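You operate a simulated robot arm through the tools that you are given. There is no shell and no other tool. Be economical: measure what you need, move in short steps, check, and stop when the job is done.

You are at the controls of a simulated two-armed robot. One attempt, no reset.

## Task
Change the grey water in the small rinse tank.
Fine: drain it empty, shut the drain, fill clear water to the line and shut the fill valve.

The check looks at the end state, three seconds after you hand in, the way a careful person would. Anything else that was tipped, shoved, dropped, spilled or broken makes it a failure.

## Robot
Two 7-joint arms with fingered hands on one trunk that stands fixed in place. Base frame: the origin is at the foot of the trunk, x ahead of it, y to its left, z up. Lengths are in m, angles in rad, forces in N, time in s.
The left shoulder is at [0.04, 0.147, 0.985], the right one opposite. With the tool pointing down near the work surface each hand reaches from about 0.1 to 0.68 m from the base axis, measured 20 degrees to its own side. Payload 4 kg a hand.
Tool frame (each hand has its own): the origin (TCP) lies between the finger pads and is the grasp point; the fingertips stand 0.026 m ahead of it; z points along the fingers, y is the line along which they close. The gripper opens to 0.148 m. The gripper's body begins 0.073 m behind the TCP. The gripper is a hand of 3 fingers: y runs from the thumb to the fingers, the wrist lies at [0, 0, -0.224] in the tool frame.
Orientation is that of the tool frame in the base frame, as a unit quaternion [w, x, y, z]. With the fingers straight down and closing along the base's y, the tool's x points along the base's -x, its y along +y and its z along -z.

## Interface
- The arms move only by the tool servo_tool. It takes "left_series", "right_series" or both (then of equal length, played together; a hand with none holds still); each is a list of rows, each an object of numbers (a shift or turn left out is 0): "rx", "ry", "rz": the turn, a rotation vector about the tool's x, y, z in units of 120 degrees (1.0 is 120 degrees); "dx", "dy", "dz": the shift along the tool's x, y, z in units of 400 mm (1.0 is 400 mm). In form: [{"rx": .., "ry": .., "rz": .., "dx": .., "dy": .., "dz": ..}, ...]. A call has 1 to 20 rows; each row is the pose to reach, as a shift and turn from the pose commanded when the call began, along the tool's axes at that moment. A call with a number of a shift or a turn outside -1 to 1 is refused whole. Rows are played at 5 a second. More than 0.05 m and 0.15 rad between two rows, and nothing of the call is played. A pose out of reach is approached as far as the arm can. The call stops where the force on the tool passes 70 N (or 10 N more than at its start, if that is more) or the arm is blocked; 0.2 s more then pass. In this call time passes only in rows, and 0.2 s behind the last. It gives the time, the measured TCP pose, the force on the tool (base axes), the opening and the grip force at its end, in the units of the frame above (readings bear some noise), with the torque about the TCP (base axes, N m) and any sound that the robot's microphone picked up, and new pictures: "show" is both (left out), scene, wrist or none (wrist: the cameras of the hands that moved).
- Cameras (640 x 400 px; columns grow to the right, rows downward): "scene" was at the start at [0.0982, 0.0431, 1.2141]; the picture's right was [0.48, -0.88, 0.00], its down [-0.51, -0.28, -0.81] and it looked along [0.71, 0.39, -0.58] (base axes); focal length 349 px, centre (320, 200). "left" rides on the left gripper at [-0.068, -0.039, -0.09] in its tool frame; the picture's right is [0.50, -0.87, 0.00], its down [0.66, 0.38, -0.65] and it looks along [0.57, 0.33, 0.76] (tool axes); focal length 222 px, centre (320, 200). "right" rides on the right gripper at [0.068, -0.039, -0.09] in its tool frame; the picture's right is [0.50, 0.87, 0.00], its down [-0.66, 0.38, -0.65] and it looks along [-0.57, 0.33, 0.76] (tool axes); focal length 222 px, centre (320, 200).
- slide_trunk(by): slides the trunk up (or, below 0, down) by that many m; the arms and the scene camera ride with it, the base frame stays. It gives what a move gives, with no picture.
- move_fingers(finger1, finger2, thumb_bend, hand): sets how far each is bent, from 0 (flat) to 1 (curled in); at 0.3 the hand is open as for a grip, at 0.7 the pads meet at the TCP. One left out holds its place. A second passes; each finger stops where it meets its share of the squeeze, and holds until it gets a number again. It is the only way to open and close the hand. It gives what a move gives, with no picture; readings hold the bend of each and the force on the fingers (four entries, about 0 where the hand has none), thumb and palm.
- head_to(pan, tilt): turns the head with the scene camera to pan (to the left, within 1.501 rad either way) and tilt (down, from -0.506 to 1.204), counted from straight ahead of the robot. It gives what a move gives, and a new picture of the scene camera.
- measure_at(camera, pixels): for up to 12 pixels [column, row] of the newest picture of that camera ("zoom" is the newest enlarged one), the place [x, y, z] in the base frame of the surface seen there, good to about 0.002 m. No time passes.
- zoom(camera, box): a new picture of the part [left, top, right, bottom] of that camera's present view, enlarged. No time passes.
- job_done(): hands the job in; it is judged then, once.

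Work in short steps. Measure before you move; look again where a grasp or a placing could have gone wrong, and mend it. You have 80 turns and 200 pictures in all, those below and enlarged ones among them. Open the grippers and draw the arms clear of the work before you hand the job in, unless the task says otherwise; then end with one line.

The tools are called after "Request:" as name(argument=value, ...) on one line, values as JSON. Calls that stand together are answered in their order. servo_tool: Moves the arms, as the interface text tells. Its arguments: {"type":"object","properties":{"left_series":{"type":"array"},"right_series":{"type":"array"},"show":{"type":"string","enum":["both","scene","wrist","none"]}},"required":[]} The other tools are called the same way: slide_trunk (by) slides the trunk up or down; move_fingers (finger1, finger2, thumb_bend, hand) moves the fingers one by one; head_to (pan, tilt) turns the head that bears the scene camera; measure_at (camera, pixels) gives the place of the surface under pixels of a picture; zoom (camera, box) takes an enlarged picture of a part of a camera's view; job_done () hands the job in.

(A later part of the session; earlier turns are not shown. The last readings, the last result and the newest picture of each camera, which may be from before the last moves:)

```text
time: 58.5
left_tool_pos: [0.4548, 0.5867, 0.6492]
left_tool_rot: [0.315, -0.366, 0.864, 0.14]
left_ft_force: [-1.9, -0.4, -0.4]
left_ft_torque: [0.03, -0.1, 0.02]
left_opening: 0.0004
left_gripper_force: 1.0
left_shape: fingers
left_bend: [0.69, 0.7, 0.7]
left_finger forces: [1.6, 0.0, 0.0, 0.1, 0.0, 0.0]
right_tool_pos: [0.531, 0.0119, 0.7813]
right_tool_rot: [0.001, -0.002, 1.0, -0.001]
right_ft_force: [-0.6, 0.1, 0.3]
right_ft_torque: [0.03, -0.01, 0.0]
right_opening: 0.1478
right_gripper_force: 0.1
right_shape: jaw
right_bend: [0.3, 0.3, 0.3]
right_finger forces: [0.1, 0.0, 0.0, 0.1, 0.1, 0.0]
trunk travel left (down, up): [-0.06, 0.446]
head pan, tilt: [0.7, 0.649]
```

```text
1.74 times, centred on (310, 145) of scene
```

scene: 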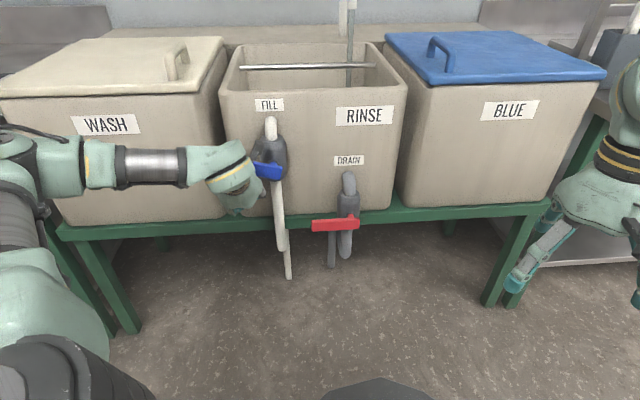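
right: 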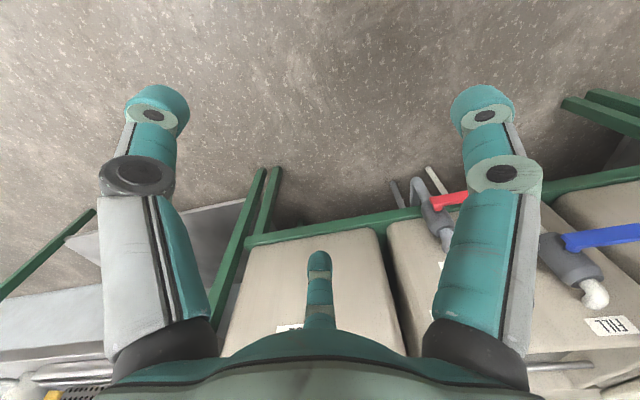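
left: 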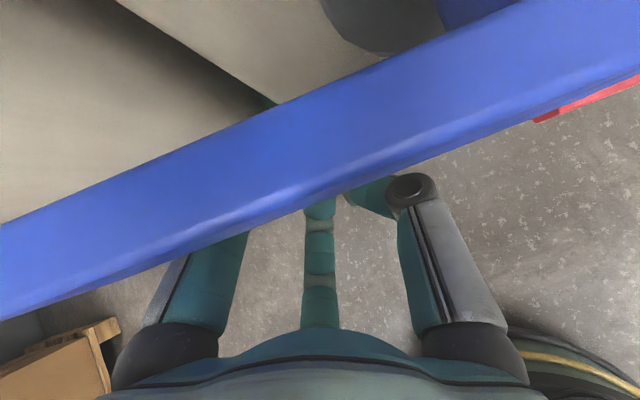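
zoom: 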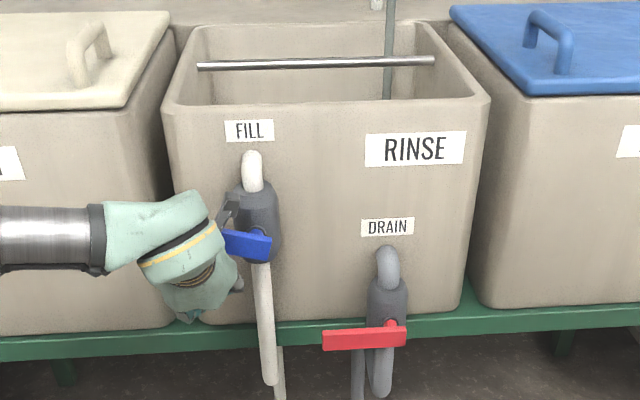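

The blue lever has already tilted a little and water is streaming from the rear spout (zoom (388,70)). I open it to about 40 degrees and then retreat straight out.

Request:
servo_tool(left_series=[{"dx": -0.032, "dy": 0.028, "dz": -0.038}, {"dx": -0.066, "dy": 0.05, "dz": -0.078}, {"dx": -0.0985, "dy": 0.055, "dz": -0.116}, {"dx": -0.131, "dy": 0.055, "dz": -0.154}, {"dx": -0.061, "dy": 0.055, "dz": -0.207}, {"dx": 0.006, "dy": 0.055, "dz": -0.263}], show="scene")

Request:
zoom(camera="scene", box=[200, 30, 420, 260])

```text
time: 59.9
left_tool_pos: [0.39, 0.5511, 0.7288]
left_tool_rot: [0.315, -0.367, 0.864, 0.139]
left_ft_force: [0.8, -0.2, -0.3]
left_ft_torque: [0.0, 0.01, -0.01]
left_opening: 0.0005
left_gripper_force: 0.1
left_shape: fingers
left_bend: [0.69, 0.7, 0.7]
left_finger forces: [0.1, 0.1, 0.0, 0.0, 0.0, 0.0]
right_tool_pos: [0.5307, 0.0122, 0.7811]
right_tool_rot: [-0.001, 0.0, 1.0, 0.0]
right_ft_force: [-0.5, 0.4, 0.7]
right_ft_torque: [0.02, 0.02, 0.03]
right_opening: 0.1482
right_gripper_force: 0.1
right_shape: jaw
right_bend: [0.3, 0.3, 0.3]
right_finger forces: [0.0, 0.0, 0.1, 0.0, 0.0, 0.1]
trunk travel left (down, up): [-0.06, 0.446]
head pan, tilt: [0.7, 0.649]
```

scene: 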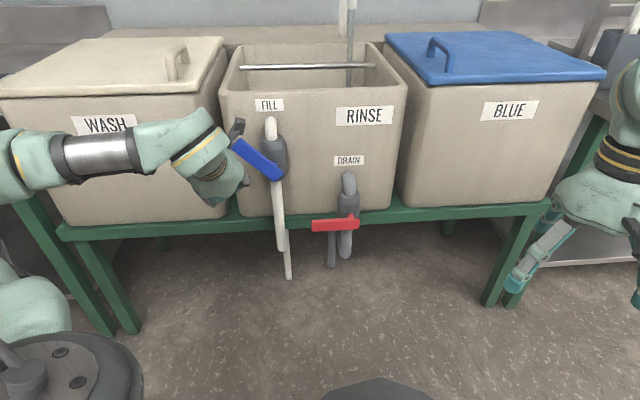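

```text
1.74 times, centred on (310, 145) of scene
```

zoom: 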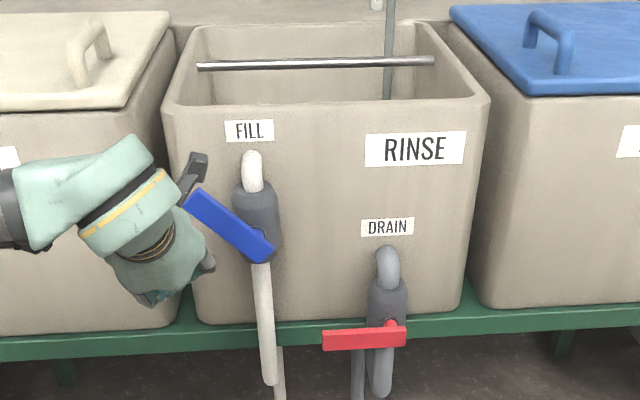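

Lever is at about 40 degrees open and flowing. I move over the top to wait on the upper-right side of the lever, ready to shut it.

Request:
servo_tool(left_series=[{"dx": -0.0295, "dy": -0.08, "dz": -0.073}, {"dx": -0.074, "dy": -0.155, "dz": -0.133}, {"dx": -0.121, "dy": -0.206, "dz": -0.143}, {"dx": -0.188, "dy": -0.206, "dz": -0.086}, {"dx": -0.254, "dy": -0.206, "dz": -0.03}], show="both")

Request:
zoom(camera="scene", box=[200, 30, 420, 260])

```text
time: 61.1
left_tool_pos: [0.4991, 0.5453, 0.7992]
left_tool_rot: [0.315, -0.367, 0.865, 0.138]
left_ft_force: [-0.3, -0.4, 0.4]
left_ft_torque: [0.0, -0.02, 0.02]
left_opening: 0.0002
left_gripper_force: 0.1
left_shape: fingers
left_bend: [0.69, 0.7, 0.7]
left_finger forces: [0.0, 0.0, 0.0, 0.0, 0.0, 0.0]
right_tool_pos: [0.5301, 0.0122, 0.7804]
right_tool_rot: [0.001, -0.001, 1.0, 0.0]
right_ft_force: [0.1, -0.4, 0.0]
right_ft_torque: [0.01, -0.02, -0.01]
right_opening: 0.1479
right_gripper_force: 0.2
right_shape: jaw
right_bend: [0.3, 0.3, 0.3]
right_finger forces: [0.0, 0.0, 0.0, 0.0, 0.1, 0.0]
trunk travel left (down, up): [-0.06, 0.446]
head pan, tilt: [0.7, 0.649]
```

scene: 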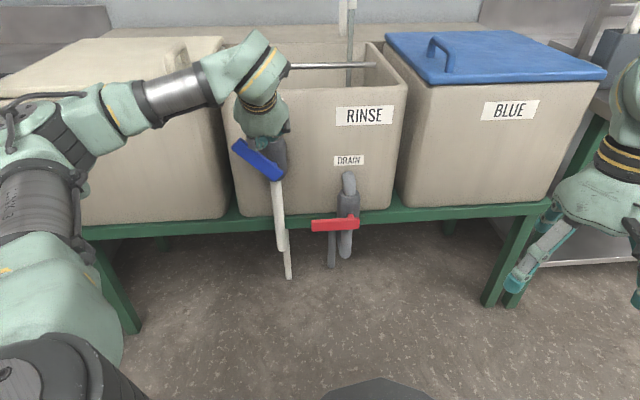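
left: 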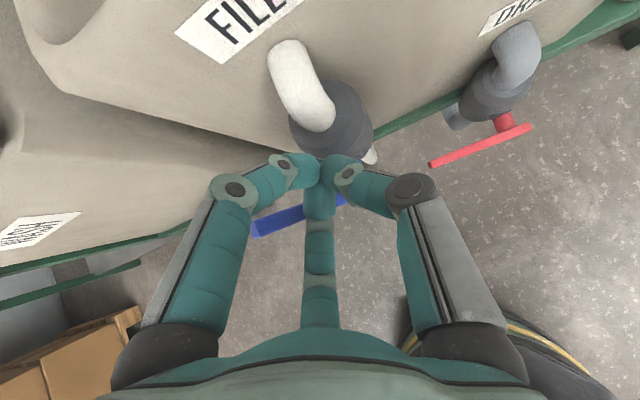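

```text
1.74 times, centred on (310, 145) of scene
```

zoom: 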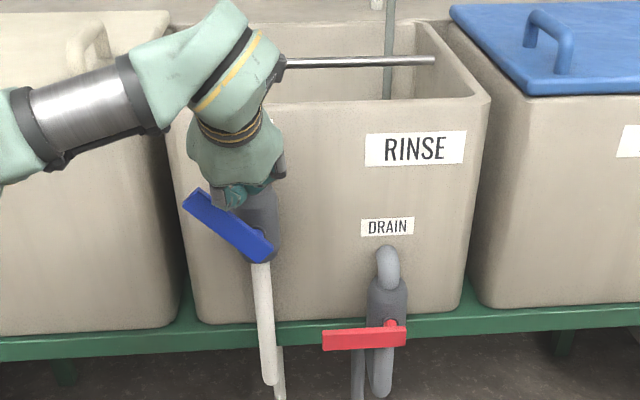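

In position above the lever. I wait a little and watch the visible right part of the back wall.

Request:
measure_at(camera="zoom", pixels=[[350, 92], [350, 98], [410, 95], [350, 80], [320, 70], [350, 69]])

Request:
servo_tool(left_series=[{"dx": 0}, {"dx": 0}, {"dx": 0}, {"dx": 0}, {"dx": 0}, {"dx": 0}, {"dx": 0}, {"dx": 0}], show="none")

Request:
zoom(camera="scene", box=[280, 35, 400, 100])

Request:
measure_at(camera="zoom", pixels=[[200, 265], [250, 265], [300, 265], [450, 265], [250, 240], [250, 200]])

```text
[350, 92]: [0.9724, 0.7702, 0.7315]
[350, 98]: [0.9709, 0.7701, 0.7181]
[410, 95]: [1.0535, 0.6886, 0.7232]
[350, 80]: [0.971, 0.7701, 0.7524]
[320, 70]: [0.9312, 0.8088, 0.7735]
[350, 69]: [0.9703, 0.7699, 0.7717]
```

```text
time: 62.9
left_tool_pos: [0.4988, 0.5463, 0.7994]
left_tool_rot: [0.315, -0.367, 0.864, 0.139]
left_ft_force: [0.2, 0.5, -0.1]
left_ft_torque: [0.0, 0.01, 0.0]
left_opening: 0.0002
left_gripper_force: 0.0
left_shape: fingers
left_bend: [0.69, 0.7, 0.7]
left_finger forces: [0.0, 0.0, 0.0, 0.0, 0.1, 0.0]
right_tool_pos: [0.5305, 0.0121, 0.7811]
right_tool_rot: [0.0, -0.001, 1.0, 0.0]
right_ft_force: [-0.8, -0.2, -0.1]
right_ft_torque: [0.01, -0.01, 0.0]
right_opening: 0.1481
right_gripper_force: 0.1
right_shape: jaw
right_bend: [0.3, 0.3, 0.3]
right_finger forces: [0.0, 0.0, 0.0, 0.1, 0.1, 0.1]
trunk travel left (down, up): [-0.06, 0.446]
head pan, tilt: [0.7, 0.649]
```

```text
5.33 times, centred on (340, 68) of scene
```

zoom: 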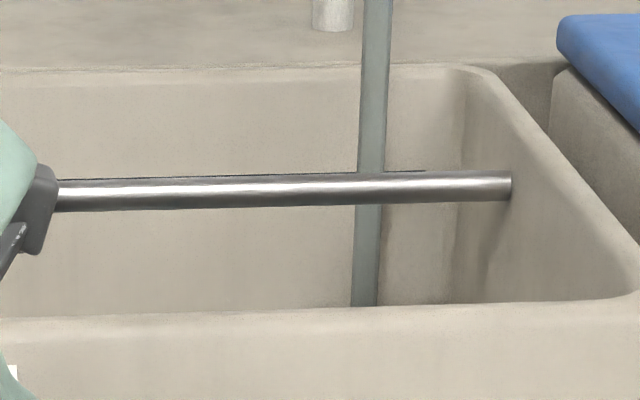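

```text
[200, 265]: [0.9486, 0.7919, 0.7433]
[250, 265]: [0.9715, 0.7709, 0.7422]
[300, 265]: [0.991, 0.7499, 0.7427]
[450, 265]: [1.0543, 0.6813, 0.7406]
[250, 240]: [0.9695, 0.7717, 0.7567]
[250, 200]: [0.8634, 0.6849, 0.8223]
```

Not in view yet (below 0.72). Wait about 2.5 s more.

Request:
servo_tool(left_series=[{"dx": 0}, {"dx": 0}, {"dx": 0}, {"dx": 0}, {"dx": 0}, {"dx": 0}, {"dx": 0}, {"dx": 0}, {"dx": 0}, {"dx": 0}, {"dx": 0}, {"dx": 0}], show="none")

Request:
zoom(camera="scene", box=[280, 35, 400, 100])

Request:
measure_at(camera="zoom", pixels=[[250, 300], [250, 265], [250, 240], [420, 298], [420, 270]])

```text
time: 65.5
left_tool_pos: [0.5001, 0.5444, 0.8007]
left_tool_rot: [0.315, -0.367, 0.864, 0.138]
left_ft_force: [0.4, -0.5, -0.8]
left_ft_torque: [-0.01, -0.02, -0.02]
left_opening: 0.0004
left_gripper_force: 0.1
left_shape: fingers
left_bend: [0.69, 0.7, 0.7]
left_finger forces: [0.0, 0.0, 0.1, 0.0, 0.0, 0.0]
right_tool_pos: [0.5316, 0.012, 0.7815]
right_tool_rot: [0.002, -0.001, 1.0, 0.001]
right_ft_force: [0.6, -0.6, -0.1]
right_ft_torque: [-0.03, 0.02, 0.02]
right_opening: 0.148
right_gripper_force: 0.1
right_shape: jaw
right_bend: [0.3, 0.3, 0.3]
right_finger forces: [0.1, 0.1, 0.0, 0.0, 0.0, 0.0]
trunk travel left (down, up): [-0.06, 0.446]
head pan, tilt: [0.7, 0.649]
```

```text
5.33 times, centred on (340, 68) of scene
```

zoom: 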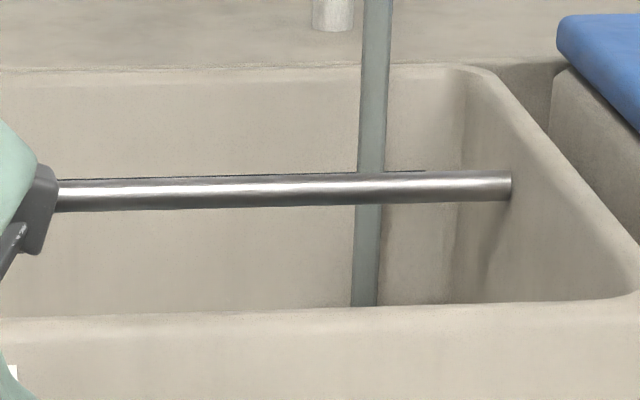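

```text
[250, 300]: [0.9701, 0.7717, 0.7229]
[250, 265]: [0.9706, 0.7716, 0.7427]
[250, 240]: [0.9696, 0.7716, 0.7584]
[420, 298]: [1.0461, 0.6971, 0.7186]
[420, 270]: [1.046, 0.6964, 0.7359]
```

Still below view; wait another 3 s.

Request:
servo_tool(left_series=[{"dx": 0}, {"dx": 0}, {"dx": 0}, {"dx": 0}, {"dx": 0}, {"dx": 0}, {"dx": 0}, {"dx": 0}, {"dx": 0}, {"dx": 0}, {"dx": 0}, {"dx": 0}, {"dx": 0}, {"dx": 0}], show="none")

Request:
zoom(camera="scene", box=[280, 35, 400, 100])

Request:
measure_at(camera="zoom", pixels=[[250, 305], [250, 300], [250, 265], [250, 240], [420, 298], [420, 270]])

```text
time: 68.5
left_tool_pos: [0.4988, 0.5455, 0.7995]
left_tool_rot: [0.315, -0.367, 0.864, 0.14]
left_ft_force: [-0.2, 0.3, -0.1]
left_ft_torque: [-0.02, -0.02, -0.02]
left_opening: 0.0002
left_gripper_force: 0.1
left_shape: fingers
left_bend: [0.69, 0.7, 0.7]
left_finger forces: [0.0, 0.0, 0.0, 0.1, 0.1, 0.0]
right_tool_pos: [0.5306, 0.0116, 0.7814]
right_tool_rot: [0.001, -0.001, 1.0, -0.001]
right_ft_force: [0.0, -0.8, 0.2]
right_ft_torque: [0.02, 0.0, 0.02]
right_opening: 0.1478
right_gripper_force: 0.1
right_shape: jaw
right_bend: [0.3, 0.3, 0.3]
right_finger forces: [0.0, 0.1, 0.1, 0.0, 0.1, 0.0]
trunk travel left (down, up): [-0.06, 0.446]
head pan, tilt: [0.7, 0.649]
```

```text
5.33 times, centred on (340, 68) of scene
```

zoom: 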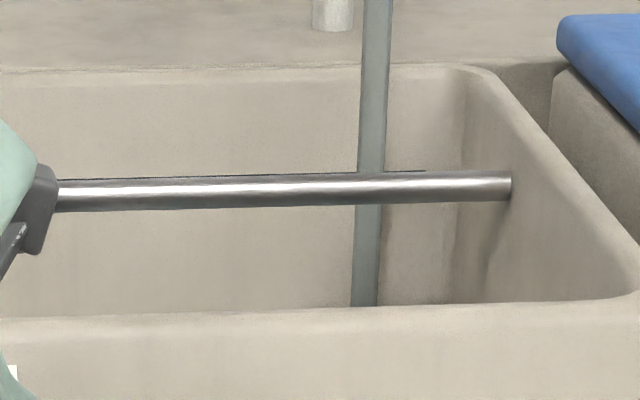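

```text
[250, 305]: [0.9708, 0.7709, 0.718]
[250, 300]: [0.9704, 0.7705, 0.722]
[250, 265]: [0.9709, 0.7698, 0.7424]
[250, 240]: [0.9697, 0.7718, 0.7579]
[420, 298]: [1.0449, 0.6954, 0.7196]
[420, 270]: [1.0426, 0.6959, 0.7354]
```

Rate is slow (<0.02 m/s). I'll lift the trunk 0.3 (hand rises straight clear of the lever) to see the actual level.

Request:
slide_trunk(by=0.3)

Request:
head_to(pan=0.7, tilt=0.75)

Request:
zoom(camera="scene", box=[240, 60, 420, 180])

```text
time: 71.5
left_tool_pos: [0.4986, 0.5445, 1.1008]
left_tool_rot: [0.315, -0.367, 0.864, 0.14]
left_ft_force: [-1.0, -0.2, 0.4]
left_ft_torque: [-0.04, 0.01, -0.01]
left_opening: 0.0002
left_gripper_force: 0.2
left_shape: fingers
left_bend: [0.69, 0.7, 0.7]
left_finger forces: [0.0, 0.1, 0.0, 0.1, 0.1, 0.0]
right_tool_pos: [0.5306, 0.0129, 1.0822]
right_tool_rot: [0.001, -0.001, 1.0, 0.0]
right_ft_force: [-0.1, -0.3, 0.7]
right_ft_torque: [0.01, -0.02, 0.02]
right_opening: 0.148
right_gripper_force: 0.0
right_shape: jaw
right_bend: [0.3, 0.3, 0.3]
right_finger forces: [0.1, 0.1, 0.1, 0.0, 0.0, 0.0]
trunk travel left (down, up): [-0.36, 0.146]
head pan, tilt: [0.7, 0.649]
```

```text
time: 72.2
left_tool_pos: [0.4985, 0.546, 1.1018]
left_tool_rot: [0.315, -0.367, 0.864, 0.139]
left_ft_force: [-0.3, -0.1, 0.3]
left_ft_torque: [-0.03, 0.01, 0.02]
left_opening: 0.0001
left_gripper_force: 0.0
left_shape: fingers
left_bend: [0.69, 0.7, 0.7]
left_finger forces: [0.1, 0.0, 0.1, 0.0, 0.0, 0.0]
right_tool_pos: [0.5311, 0.0113, 1.0821]
right_tool_rot: [0.0, -0.001, 1.0, 0.0]
right_ft_force: [-0.7, -0.8, 0.0]
right_ft_torque: [0.04, -0.02, 0.01]
right_opening: 0.1477
right_gripper_force: 0.1
right_shape: jaw
right_bend: [0.3, 0.3, 0.3]
right_finger forces: [0.0, 0.0, 0.0, 0.0, 0.1, 0.0]
trunk travel left (down, up): [-0.36, 0.146]
head pan, tilt: [0.7, 0.75]
```

scene: 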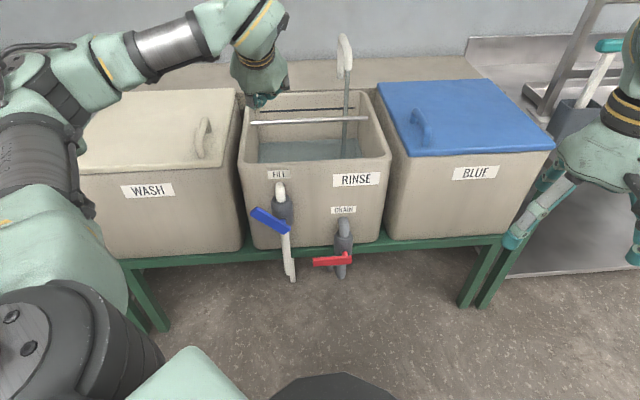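

```text
3.33 times, centred on (330, 120) of scene
```

zoom: 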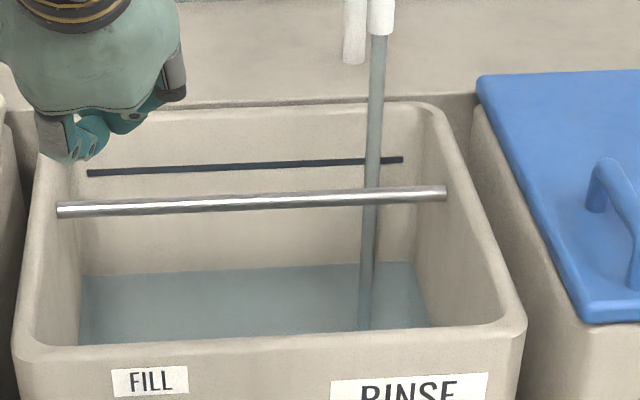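

Clear water is visible here. Measure its level.

Request:
measure_at(camera="zoom", pixels=[[250, 300], [150, 300], [320, 290], [250, 166], [250, 163], [250, 169]])

Request:
servo_tool(left_series=[{"dx": 0}, {"dx": 0}, {"dx": 0}, {"dx": 0}, {"dx": 0}, {"dx": 0}, {"dx": 0}, {"dx": 0}, {"dx": 0}, {"dx": 0}], show="none")

Request:
zoom(camera="scene", box=[240, 60, 420, 180])

Request:
measure_at(camera="zoom", pixels=[[250, 300], [150, 300], [320, 290], [200, 310], [300, 310]])

```text
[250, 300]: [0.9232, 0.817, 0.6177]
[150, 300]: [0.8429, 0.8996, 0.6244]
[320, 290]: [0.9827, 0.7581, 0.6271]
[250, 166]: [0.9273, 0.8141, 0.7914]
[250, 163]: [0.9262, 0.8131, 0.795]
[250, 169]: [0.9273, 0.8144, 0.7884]
```

```text
time: 74.4
left_tool_pos: [0.4998, 0.5459, 1.1]
left_tool_rot: [0.315, -0.367, 0.864, 0.139]
left_ft_force: [-0.5, -0.4, -0.1]
left_ft_torque: [0.0, 0.02, 0.03]
left_opening: 0.0005
left_gripper_force: 0.1
left_shape: fingers
left_bend: [0.69, 0.7, 0.7]
left_finger forces: [0.0, 0.1, 0.0, 0.0, 0.0, 0.1]
right_tool_pos: [0.5314, 0.0119, 1.081]
right_tool_rot: [0.001, -0.001, 1.0, 0.0]
right_ft_force: [-0.1, -1.2, -0.5]
right_ft_torque: [0.03, -0.04, 0.01]
right_opening: 0.1479
right_gripper_force: 0.0
right_shape: jaw
right_bend: [0.3, 0.3, 0.3]
right_finger forces: [0.0, 0.1, 0.0, 0.0, 0.0, 0.1]
trunk travel left (down, up): [-0.36, 0.146]
head pan, tilt: [0.7, 0.75]
```

```text
3.33 times, centred on (330, 120) of scene
```

zoom: 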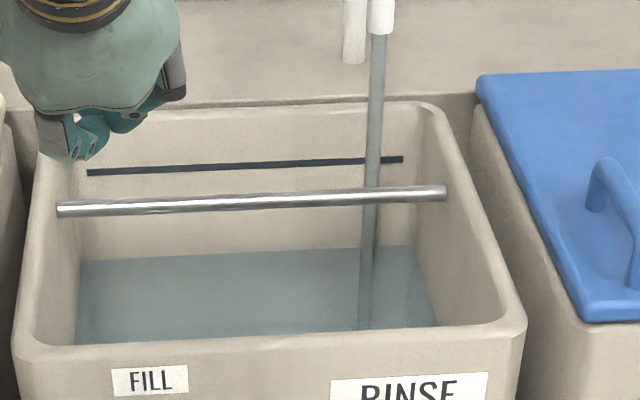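

```text
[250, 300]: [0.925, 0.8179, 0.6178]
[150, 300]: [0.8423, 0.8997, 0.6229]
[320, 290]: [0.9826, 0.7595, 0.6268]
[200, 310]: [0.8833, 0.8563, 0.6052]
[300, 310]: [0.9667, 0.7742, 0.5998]
```

Water edge on the back wall rises about 0.0094 m/s (now about 0.677; line centre 0.791). I wait 4 s and recheck.

Request:
servo_tool(left_series=[{"dx": 0}, {"dx": 0}, {"dx": 0}, {"dx": 0}, {"dx": 0}, {"dx": 0}, {"dx": 0}, {"dx": 0}, {"dx": 0}, {"dx": 0}, {"dx": 0}, {"dx": 0}, {"dx": 0}, {"dx": 0}, {"dx": 0}, {"dx": 0}, {"dx": 0}, {"dx": 0}, {"dx": 0}, {"dx": 0}], show="none")

Request:
zoom(camera="scene", box=[240, 60, 420, 180])

Request:
measure_at(camera="zoom", pixels=[[250, 240], [250, 230], [250, 225], [250, 220], [250, 215]])

```text
time: 78.6
left_tool_pos: [0.4988, 0.5458, 1.1002]
left_tool_rot: [0.316, -0.367, 0.864, 0.139]
left_ft_force: [-0.2, 0.7, -0.1]
left_ft_torque: [0.0, 0.01, 0.03]
left_opening: 0.0004
left_gripper_force: 0.1
left_shape: fingers
left_bend: [0.69, 0.7, 0.7]
left_finger forces: [0.0, 0.0, 0.0, 0.1, 0.0, 0.0]
right_tool_pos: [0.5313, 0.0132, 1.0821]
right_tool_rot: [0.0, 0.0, 1.0, 0.0]
right_ft_force: [0.2, -0.4, 0.7]
right_ft_torque: [-0.04, -0.01, -0.02]
right_opening: 0.1478
right_gripper_force: 0.1
right_shape: jaw
right_bend: [0.3, 0.3, 0.3]
right_finger forces: [0.0, 0.1, 0.1, 0.0, 0.0, 0.1]
trunk travel left (down, up): [-0.36, 0.146]
head pan, tilt: [0.7, 0.75]
```

```text
3.33 times, centred on (330, 120) of scene
```

zoom: 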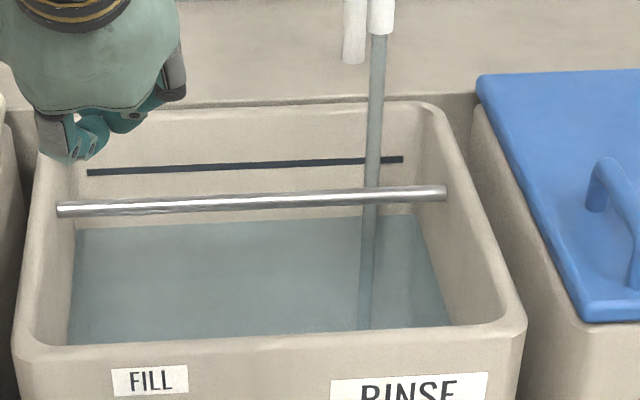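

```text
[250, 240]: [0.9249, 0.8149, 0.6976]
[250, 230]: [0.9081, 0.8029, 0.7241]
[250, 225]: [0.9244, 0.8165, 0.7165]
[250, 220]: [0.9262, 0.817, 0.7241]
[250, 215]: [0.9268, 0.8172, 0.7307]
```

Level now ≈0.720, about 0.010 m/s. Wait 2.2 s, then lower the trunk back to put the hand by the lever.

Request:
servo_tool(left_series=[{"dx": 0}, {"dx": 0}, {"dx": 0}, {"dx": 0}, {"dx": 0}, {"dx": 0}, {"dx": 0}, {"dx": 0}, {"dx": 0}, {"dx": 0}], show="none")

Request:
slide_trunk(by=-0.3)

Request:
zoom(camera="scene", box=[270, 0, 390, 70])

```text
time: 80.8
left_tool_pos: [0.4994, 0.546, 1.1005]
left_tool_rot: [0.315, -0.368, 0.864, 0.14]
left_ft_force: [0.2, -0.6, 1.2]
left_ft_torque: [0.0, 0.02, 0.01]
left_opening: 0.0005
left_gripper_force: 0.0
left_shape: fingers
left_bend: [0.69, 0.7, 0.7]
left_finger forces: [0.0, 0.0, 0.0, 0.1, 0.0, 0.0]
right_tool_pos: [0.5314, 0.0118, 1.0817]
right_tool_rot: [0.0, 0.0, 1.0, 0.0]
right_ft_force: [-0.6, -0.9, 0.4]
right_ft_torque: [-0.02, -0.03, 0.0]
right_opening: 0.1477
right_gripper_force: 0.1
right_shape: jaw
right_bend: [0.3, 0.3, 0.3]
right_finger forces: [0.0, 0.0, 0.0, 0.0, 0.1, 0.0]
trunk travel left (down, up): [-0.36, 0.146]
head pan, tilt: [0.7, 0.75]
```

```text
time: 83.8
left_tool_pos: [0.4989, 0.5445, 0.8011]
left_tool_rot: [0.315, -0.366, 0.864, 0.139]
left_ft_force: [-0.1, -0.6, 0.4]
left_ft_torque: [0.03, 0.01, -0.01]
left_opening: 0.0005
left_gripper_force: 0.1
left_shape: fingers
left_bend: [0.69, 0.7, 0.7]
left_finger forces: [0.0, 0.0, 0.0, 0.0, 0.0, 0.0]
right_tool_pos: [0.5302, 0.0117, 0.7813]
right_tool_rot: [0.0, -0.002, 1.0, 0.001]
right_ft_force: [0.1, -0.2, 0.5]
right_ft_torque: [0.0, 0.0, -0.01]
right_opening: 0.1477
right_gripper_force: 0.1
right_shape: jaw
right_bend: [0.3, 0.3, 0.3]
right_finger forces: [0.0, 0.0, 0.0, 0.0, 0.0, 0.1]
trunk travel left (down, up): [-0.06, 0.446]
head pan, tilt: [0.7, 0.75]
```

```text
5.33 times, centred on (330, 35) of scene
```

zoom: 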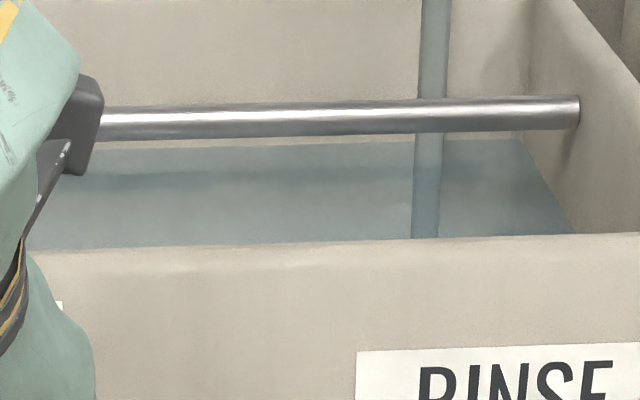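

Measure the water edge on the back wall just below the rod.

Request:
measure_at(camera="zoom", pixels=[[250, 140], [250, 143], [250, 147], [300, 142], [300, 145], [500, 137]])

```text
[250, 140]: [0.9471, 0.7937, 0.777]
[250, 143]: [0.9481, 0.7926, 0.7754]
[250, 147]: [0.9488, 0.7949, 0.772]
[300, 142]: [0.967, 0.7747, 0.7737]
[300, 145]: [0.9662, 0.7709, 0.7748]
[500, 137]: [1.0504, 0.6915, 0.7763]
```

Level ≈0.775; I wait 0.8 s within this call and then sweep the lever shut and press it to its stop.

Request:
servo_tool(left_series=[{"dx": 0}, {"dx": 0}, {"dx": 0}, {"dx": 0}, {"dx": 0.02, "dy": 0.033, "dz": 0.024}, {"dx": 0.04, "dy": 0.065, "dz": 0.0476}, {"dx": 0.057, "dy": 0.101, "dz": 0.0675}, {"dx": 0.081, "dy": 0.129, "dz": 0.095}, {"dx": 0.1, "dy": 0.132, "dz": 0.118}, {"dx": 0.116, "dy": 0.134, "dz": 0.137}])

Request:
zoom(camera="scene", box=[240, 0, 400, 180])

```text
time: 86.0
left_tool_pos: [0.4602, 0.5812, 0.7393]
left_tool_rot: [0.325, -0.367, 0.86, 0.14]
left_ft_force: [-1.0, 0.2, 41.5]
left_ft_torque: [0.07, 0.09, 0.23]
left_opening: 0.0045
left_gripper_force: 26.5
left_shape: fingers
left_bend: [0.66, 0.72, 0.7]
left_finger forces: [0.1, 33.7, 0.0, 0.0, 19.4, 0.1]
right_tool_pos: [0.5285, 0.0095, 0.7835]
right_tool_rot: [0.002, -0.001, 1.0, 0.001]
right_ft_force: [0.3, 0.3, 0.1]
right_ft_torque: [0.07, -0.01, 0.01]
right_opening: 0.1479
right_gripper_force: 0.0
right_shape: jaw
right_bend: [0.3, 0.3, 0.3]
right_finger forces: [0.0, 0.1, 0.0, 0.0, 0.0, 0.1]
trunk travel left (down, up): [-0.06, 0.446]
head pan, tilt: [0.7, 0.75]
```

scene: 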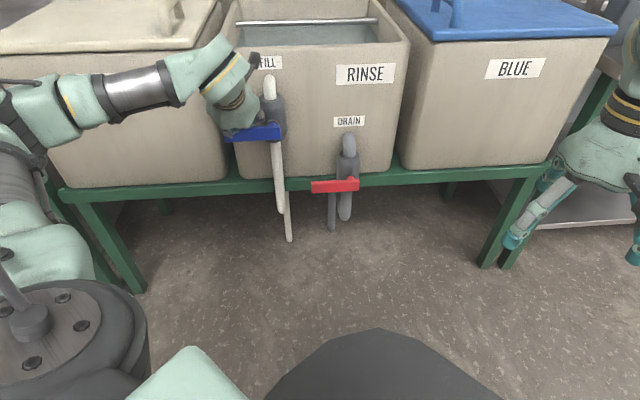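
left: 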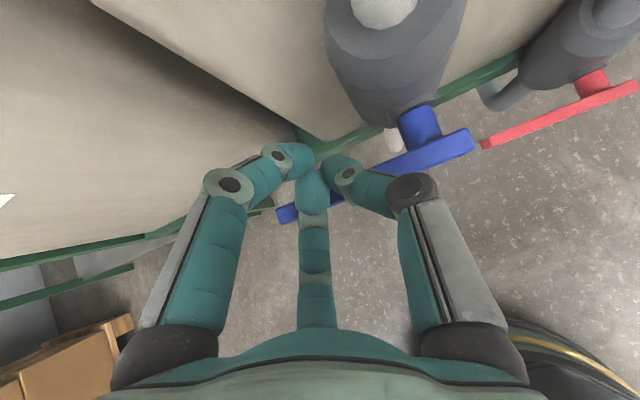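

```text
2.22 times, centred on (320, 90) of scene
```

zoom: 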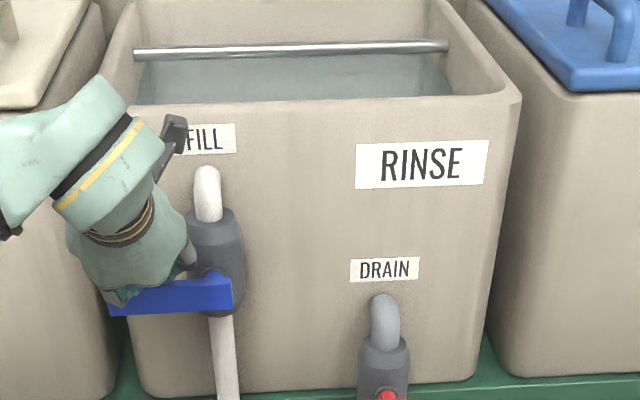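

Stream has stopped and the lever is at its stop (41 N). I check its levelness, then retreat upward/outward and raise to view the level.

Request:
measure_at(camera="left", pixels=[[284, 213], [337, 198], [400, 165], [465, 142]])

Request:
servo_tool(left_series=[{"dx": -0.04, "dz": -0.048}, {"dx": -0.075, "dz": -0.09}, {"dx": 0.0, "dz": -0.154}, {"dx": 0.076, "dz": -0.219}], show="none")

Request:
slide_trunk(by=0.3)

Request:
zoom(camera="scene", box=[240, 60, 420, 180])

Request:
zoom(camera="scene", box=[255, 90, 375, 170])

```text
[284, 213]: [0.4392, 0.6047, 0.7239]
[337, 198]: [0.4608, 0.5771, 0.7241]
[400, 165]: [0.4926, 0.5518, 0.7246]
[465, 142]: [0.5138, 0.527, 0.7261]
```

```text
time: 87.0
left_tool_pos: [0.4029, 0.5238, 0.7743]
left_tool_rot: [0.316, -0.365, 0.865, 0.138]
left_ft_force: [-0.6, -0.1, 0.2]
left_ft_torque: [-0.01, -0.01, -0.02]
left_opening: 0.0005
left_gripper_force: 0.0
left_shape: fingers
left_bend: [0.69, 0.7, 0.7]
left_finger forces: [0.1, 0.1, 0.1, 0.1, 0.1, 0.1]
right_tool_pos: [0.5309, 0.011, 0.7815]
right_tool_rot: [0.001, 0.0, 1.0, 0.0]
right_ft_force: [0.4, -0.2, -0.1]
right_ft_torque: [0.03, -0.01, -0.03]
right_opening: 0.1481
right_gripper_force: 0.0
right_shape: jaw
right_bend: [0.3, 0.3, 0.3]
right_finger forces: [0.1, 0.0, 0.0, 0.0, 0.0, 0.0]
trunk travel left (down, up): [-0.06, 0.446]
head pan, tilt: [0.7, 0.75]
```

```text
time: 90.0
left_tool_pos: [0.4028, 0.5254, 1.0747]
left_tool_rot: [0.314, -0.367, 0.864, 0.139]
left_ft_force: [-0.5, 0.0, -0.1]
left_ft_torque: [0.05, 0.01, -0.02]
left_opening: 0.0006
left_gripper_force: 0.1
left_shape: fingers
left_bend: [0.69, 0.7, 0.7]
left_finger forces: [0.0, 0.1, 0.1, 0.1, 0.1, 0.0]
right_tool_pos: [0.5305, 0.0129, 1.0816]
right_tool_rot: [0.0, -0.001, 1.0, 0.0]
right_ft_force: [0.2, -0.8, 0.9]
right_ft_torque: [0.0, 0.0, -0.02]
right_opening: 0.1478
right_gripper_force: 0.0
right_shape: jaw
right_bend: [0.3, 0.3, 0.3]
right_finger forces: [0.1, 0.0, 0.0, 0.0, 0.1, 0.1]
trunk travel left (down, up): [-0.36, 0.146]
head pan, tilt: [0.7, 0.75]
```

```text
3.33 times, centred on (330, 120) of scene
```

zoom: 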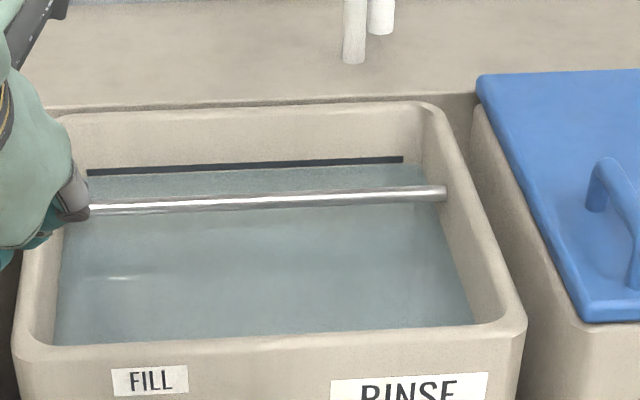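

```text
5.00 times, centred on (315, 130) of scene
```

zoom: 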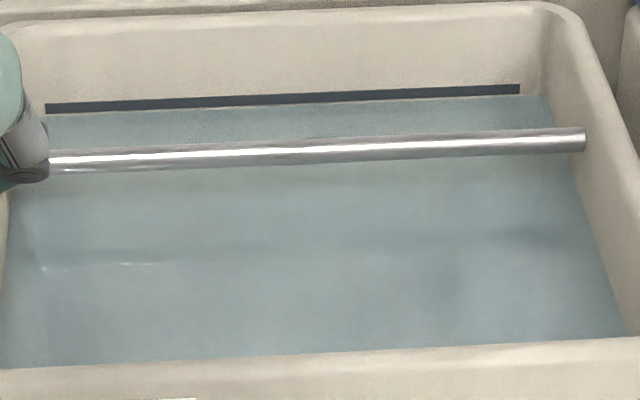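

Lever is level (shut). Water touches about the lower edge of the line; I measure both precisely.

Request:
measure_at(camera="zoom", pixels=[[250, 94], [250, 97], [250, 100], [250, 104], [250, 107], [250, 110], [450, 86], [450, 90], [450, 95], [450, 99]])

Request:
zoom(camera="scene", box=[290, 100, 340, 120])

```text
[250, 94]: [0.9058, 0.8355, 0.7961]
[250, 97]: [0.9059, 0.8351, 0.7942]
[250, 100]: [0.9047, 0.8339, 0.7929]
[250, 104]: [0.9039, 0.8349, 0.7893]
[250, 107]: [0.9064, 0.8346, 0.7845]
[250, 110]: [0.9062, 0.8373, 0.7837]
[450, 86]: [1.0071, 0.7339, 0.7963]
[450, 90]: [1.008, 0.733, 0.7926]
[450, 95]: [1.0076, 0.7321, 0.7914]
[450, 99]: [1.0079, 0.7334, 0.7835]
```

```text
12.80 times, centred on (315, 110) of scene
```

zoom: 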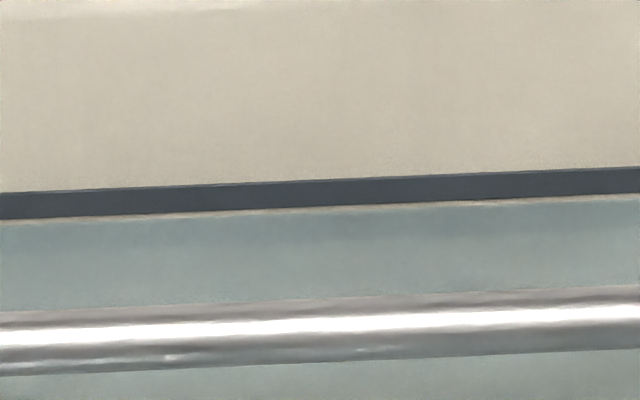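

The water is ~1 mm below the line's lower edge (line 0.7885–0.7955, water ≈0.787). A tiny top-up of ~4 mm would put it on the line. I lower the trunk and go under the blue lever again.

Request:
slide_trunk(by=-0.36)

Request:
servo_tool(left_series=[{"dx": 0.034, "dz": 0.04}, {"dx": 0.068, "dz": 0.08}, {"dx": 0.102, "dy": 0.01, "dz": 0.12}, {"dx": 0.136, "dy": 0.019, "dz": 0.16}])

```text
time: 93.5
left_tool_pos: [0.4028, 0.5252, 0.7181]
left_tool_rot: [0.315, -0.367, 0.864, 0.14]
left_ft_force: [0.0, -0.3, -0.6]
left_ft_torque: [0.01, -0.03, 0.01]
left_opening: 0.0002
left_gripper_force: 0.1
left_shape: fingers
left_bend: [0.69, 0.7, 0.7]
left_finger forces: [0.0, 0.0, 0.0, 0.0, 0.0, 0.1]
right_tool_pos: [0.5317, 0.0123, 0.724]
right_tool_rot: [0.001, -0.001, 1.0, 0.0]
right_ft_force: [1.0, 0.7, 0.2]
right_ft_torque: [-0.01, 0.02, -0.02]
right_opening: 0.1478
right_gripper_force: 0.1
right_shape: jaw
right_bend: [0.3, 0.3, 0.3]
right_finger forces: [0.0, 0.0, 0.1, 0.0, 0.0, 0.1]
trunk travel left (down, up): [0.0, 0.506]
head pan, tilt: [0.7, 0.75]
```

```text
time: 94.7
left_tool_pos: [0.4164, 0.5344, 0.6942]
left_tool_rot: [0.369, -0.381, 0.84, 0.115]
left_ft_force: [-0.5, -0.2, -0.6]
left_ft_torque: [0.0, 0.02, 0.01]
left_opening: 0.0003
left_gripper_force: 0.1
left_shape: fingers
left_bend: [0.69, 0.7, 0.7]
left_finger forces: [0.0, 0.1, 0.1, 0.0, 0.1, 0.1]
left hand out of reach, approached as far as the arm can: row 3, 4
right_tool_pos: [0.5318, 0.013, 0.7237]
right_tool_rot: [0.002, 0.0, 1.0, 0.0]
right_ft_force: [-0.3, 0.4, -1.0]
right_ft_torque: [-0.01, -0.02, -0.01]
right_opening: 0.148
right_gripper_force: 0.0
right_shape: jaw
right_bend: [0.3, 0.3, 0.3]
right_finger forces: [0.0, 0.0, 0.0, 0.1, 0.0, 0.0]
trunk travel left (down, up): [0.0, 0.506]
head pan, tilt: [0.7, 0.75]
stopped in row 4 (left hand): the arm was blocked; the commanded pose is now the measured one
```

scene: 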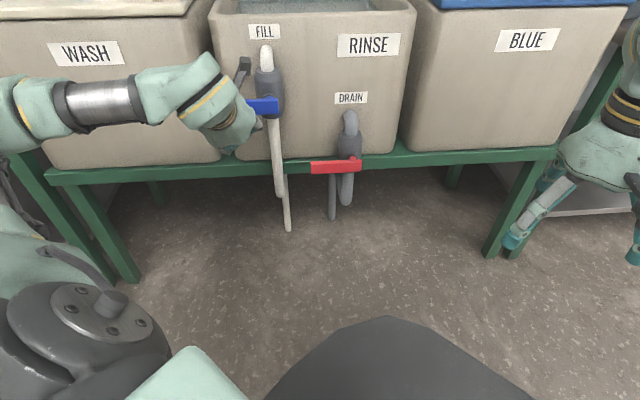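
left: 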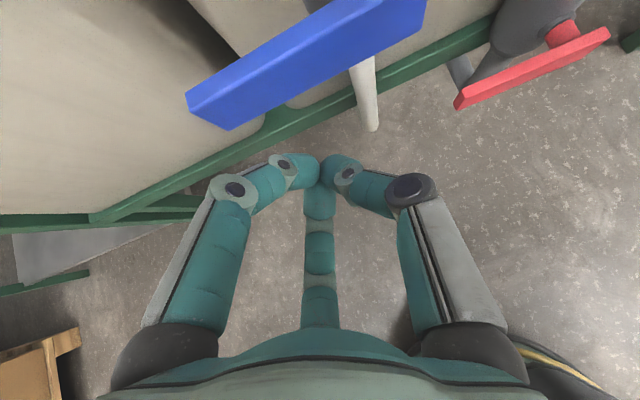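

The arm was blocked here (arm geometry, not the tank: forces are nil). I raise the trunk 0.06 and look at the state.

Request:
slide_trunk(by=0.06)

Request:
servo_tool(left_series=[{"dx": -0.05, "dz": -0.08}, {"dx": -0.05, "dy": -0.1, "dz": -0.1}, {"dx": -0.05, "dy": -0.2, "dz": -0.12}, {"dx": -0.05, "dy": -0.3, "dz": -0.12}])

```text
time: 95.7
left_tool_pos: [0.415, 0.5345, 0.753]
left_tool_rot: [0.368, -0.381, 0.84, 0.115]
left_ft_force: [-0.7, 0.1, -0.4]
left_ft_torque: [-0.01, 0.01, -0.04]
left_opening: 0.0004
left_gripper_force: 0.0
left_shape: fingers
left_bend: [0.69, 0.7, 0.7]
left_finger forces: [0.1, 0.1, 0.1, 0.0, 0.1, 0.1]
right_tool_pos: [0.5313, 0.0123, 0.7813]
right_tool_rot: [0.001, -0.001, 1.0, 0.0]
right_ft_force: [0.1, -0.9, 0.3]
right_ft_torque: [-0.04, 0.01, 0.02]
right_opening: 0.1475
right_gripper_force: 0.1
right_shape: jaw
right_bend: [0.3, 0.3, 0.3]
right_finger forces: [0.0, 0.0, 0.0, 0.0, 0.0, 0.0]
trunk travel left (down, up): [-0.06, 0.446]
head pan, tilt: [0.7, 0.75]
```

```text
time: 96.7
left_tool_pos: [0.4085, 0.5311, 0.7901]
left_tool_rot: [0.369, -0.382, 0.839, 0.116]
left_ft_force: [0.3, 1.3, -0.3]
left_ft_torque: [0.0, -0.02, 0.02]
left_opening: 0.0004
left_gripper_force: 0.0
left_shape: fingers
left_bend: [0.69, 0.7, 0.7]
left_finger forces: [0.0, 0.0, 0.1, 0.1, 0.1, 0.1]
left hand out of reach, approached as far as the arm can: row 2, 3, 4
right_tool_pos: [0.5307, 0.0128, 0.7822]
right_tool_rot: [0.0, -0.001, 1.0, 0.0]
right_ft_force: [-0.1, 0.3, -0.2]
right_ft_torque: [-0.04, -0.01, -0.01]
right_opening: 0.148
right_gripper_force: 0.0
right_shape: jaw
right_bend: [0.3, 0.3, 0.3]
right_finger forces: [0.0, 0.0, 0.0, 0.1, 0.0, 0.0]
trunk travel left (down, up): [-0.06, 0.446]
head pan, tilt: [0.7, 0.75]
```

scene: 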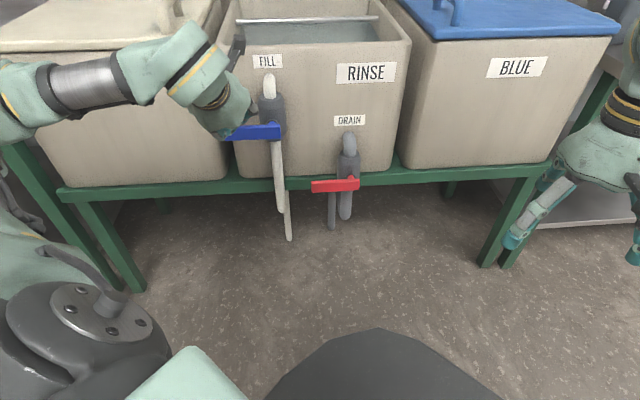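
left: 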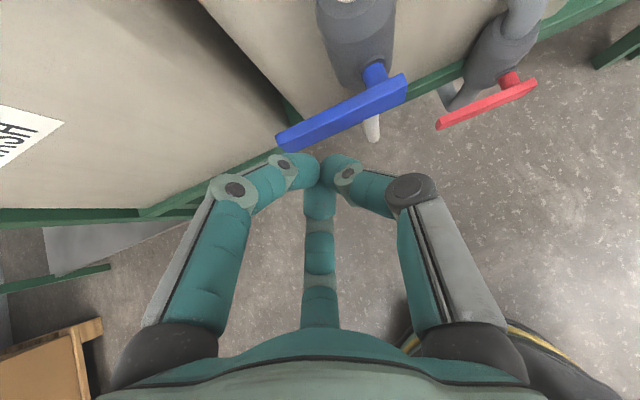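

I free the arm by pitching the fingers further down while rising, away from the lever.

Request:
servo_tool(left_series=[{"ry": 0.05, "dx": -0.035, "dz": -0.035}, {"ry": 0.1, "dx": -0.07, "dz": -0.07}, {"ry": 0.15, "dx": -0.105, "dz": -0.105}, {"ry": 0.2, "dx": -0.14, "dz": -0.14}], show="none")

```text
time: 97.7
left_tool_pos: [0.4028, 0.534, 0.8699]
left_tool_rot: [0.185, -0.397, 0.898, 0.034]
left_ft_force: [-0.2, -0.7, 0.4]
left_ft_torque: [0.02, 0.0, 0.01]
left_opening: 0.0002
left_gripper_force: 0.1
left_shape: fingers
left_bend: [0.69, 0.7, 0.7]
left_finger forces: [0.1, 0.0, 0.0, 0.1, 0.1, 0.1]
right_tool_pos: [0.5316, 0.0115, 0.7817]
right_tool_rot: [0.001, 0.0, 1.0, 0.0]
right_ft_force: [0.4, -0.3, -0.3]
right_ft_torque: [-0.02, -0.02, 0.02]
right_opening: 0.1478
right_gripper_force: 0.1
right_shape: jaw
right_bend: [0.3, 0.3, 0.3]
right_finger forces: [0.1, 0.0, 0.0, 0.0, 0.0, 0.0]
trunk travel left (down, up): [-0.06, 0.446]
head pan, tilt: [0.7, 0.75]
```

Freed. I move right to about (0.50,0.37,0.80) while restoring the 45-degree orientation used before.

Request:
servo_tool(left_series=[{"dx": 0.04, "dy": -0.088, "dz": 0.03}, {"dx": 0.08, "dy": -0.176, "dz": 0.06, "rx": -0.007, "ry": -0.037, "rz": 0.006}, {"dx": 0.12, "dy": -0.264, "dz": 0.09, "rx": -0.014, "ry": -0.074, "rz": 0.011}, {"dx": 0.16, "dy": -0.352, "dz": 0.12, "rx": -0.022, "ry": -0.112, "rz": 0.017}, {"dx": 0.2, "dy": -0.44, "dz": 0.151, "rx": -0.029, "ry": -0.149, "rz": 0.022}, {"dx": 0.2, "dy": -0.44, "dz": 0.151, "rx": -0.036, "ry": -0.186, "rz": 0.028}], show="scene")

```text
time: 99.1
left_tool_pos: [0.5008, 0.3708, 0.8006]
left_tool_rot: [0.341, -0.364, 0.854, 0.15]
left_ft_force: [0.8, -0.5, -0.1]
left_ft_torque: [-0.02, 0.02, 0.02]
left_opening: 0.0007
left_gripper_force: 0.0
left_shape: fingers
left_bend: [0.69, 0.7, 0.7]
left_finger forces: [0.1, 0.1, 0.0, 0.0, 0.0, 0.0]
right_tool_pos: [0.5315, 0.0123, 0.7819]
right_tool_rot: [0.001, -0.001, 1.0, 0.0]
right_ft_force: [-0.7, 0.2, 0.8]
right_ft_torque: [-0.03, 0.0, 0.05]
right_opening: 0.148
right_gripper_force: 0.1
right_shape: jaw
right_bend: [0.3, 0.3, 0.3]
right_finger forces: [0.0, 0.1, 0.0, 0.1, 0.1, 0.1]
trunk travel left (down, up): [-0.06, 0.446]
head pan, tilt: [0.7, 0.75]
```

scene: 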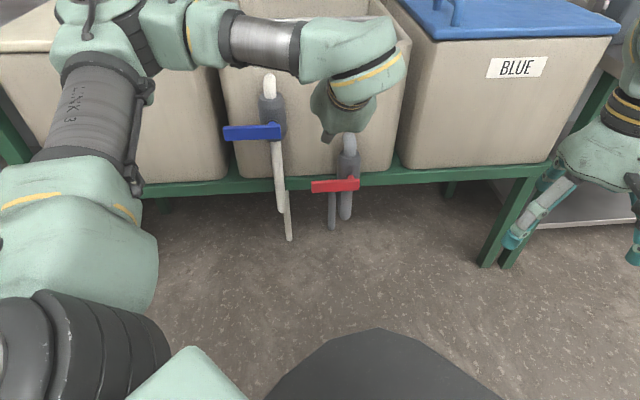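

Good. Now go down in front-right of the fill valve and slide left beneath the blue lever, staying 0.05 m in front.

Request:
servo_tool(left_series=[{"dx": 0.048, "dz": 0.102}, {"dx": 0.096, "dz": 0.204}, {"dx": 0.143, "dz": 0.306}, {"dx": 0.191, "dz": 0.408}, {"dx": 0.187, "dy": 0.0925, "dz": 0.4115}, {"dx": 0.184, "dy": 0.185, "dz": 0.415}, {"dx": 0.18, "dy": 0.2775, "dz": 0.4185}, {"dx": 0.177, "dy": 0.37, "dz": 0.422}, {"dx": 0.1735, "dy": 0.4625, "dz": 0.4255}])

```text
time: 101.1
left_tool_pos: [0.4439, 0.561, 0.6486]
left_tool_rot: [0.329, -0.364, 0.86, 0.142]
left_ft_force: [0.1, 0.3, -0.1]
left_ft_torque: [-0.02, 0.05, 0.03]
left_opening: 0.0001
left_gripper_force: 0.1
left_shape: fingers
left_bend: [0.69, 0.7, 0.7]
left_finger forces: [0.1, 0.0, 0.0, 0.0, 0.0, 0.0]
left hand out of reach, approached as far as the arm can: row 7, 8, 9
right_tool_pos: [0.5312, 0.0129, 0.7818]
right_tool_rot: [0.001, 0.001, 1.0, -0.001]
right_ft_force: [-0.2, 0.5, 0.0]
right_ft_torque: [-0.02, -0.03, 0.02]
right_opening: 0.1479
right_gripper_force: 0.1
right_shape: jaw
right_bend: [0.3, 0.3, 0.3]
right_finger forces: [0.0, 0.0, 0.0, 0.1, 0.1, 0.0]
trunk travel left (down, up): [-0.06, 0.446]
head pan, tilt: [0.7, 0.75]
```

scene: 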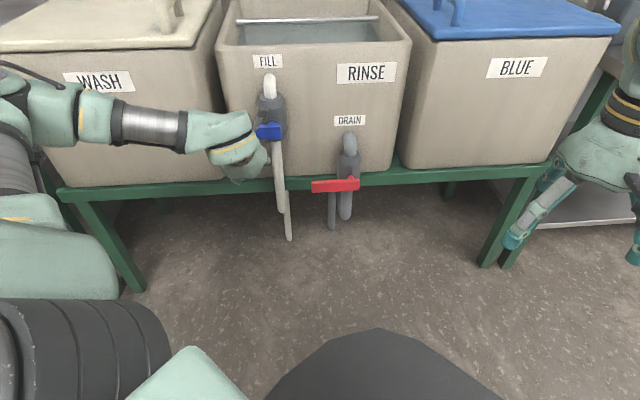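
left: 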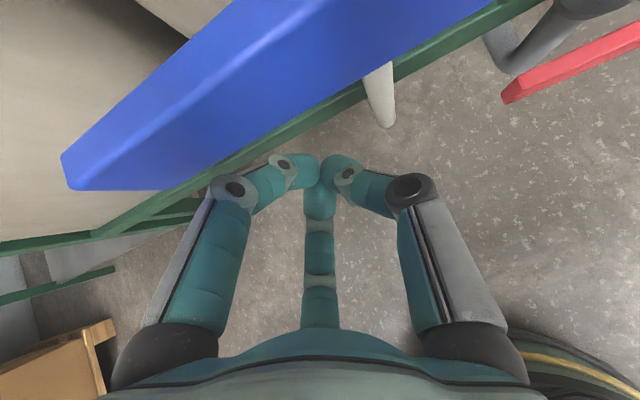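

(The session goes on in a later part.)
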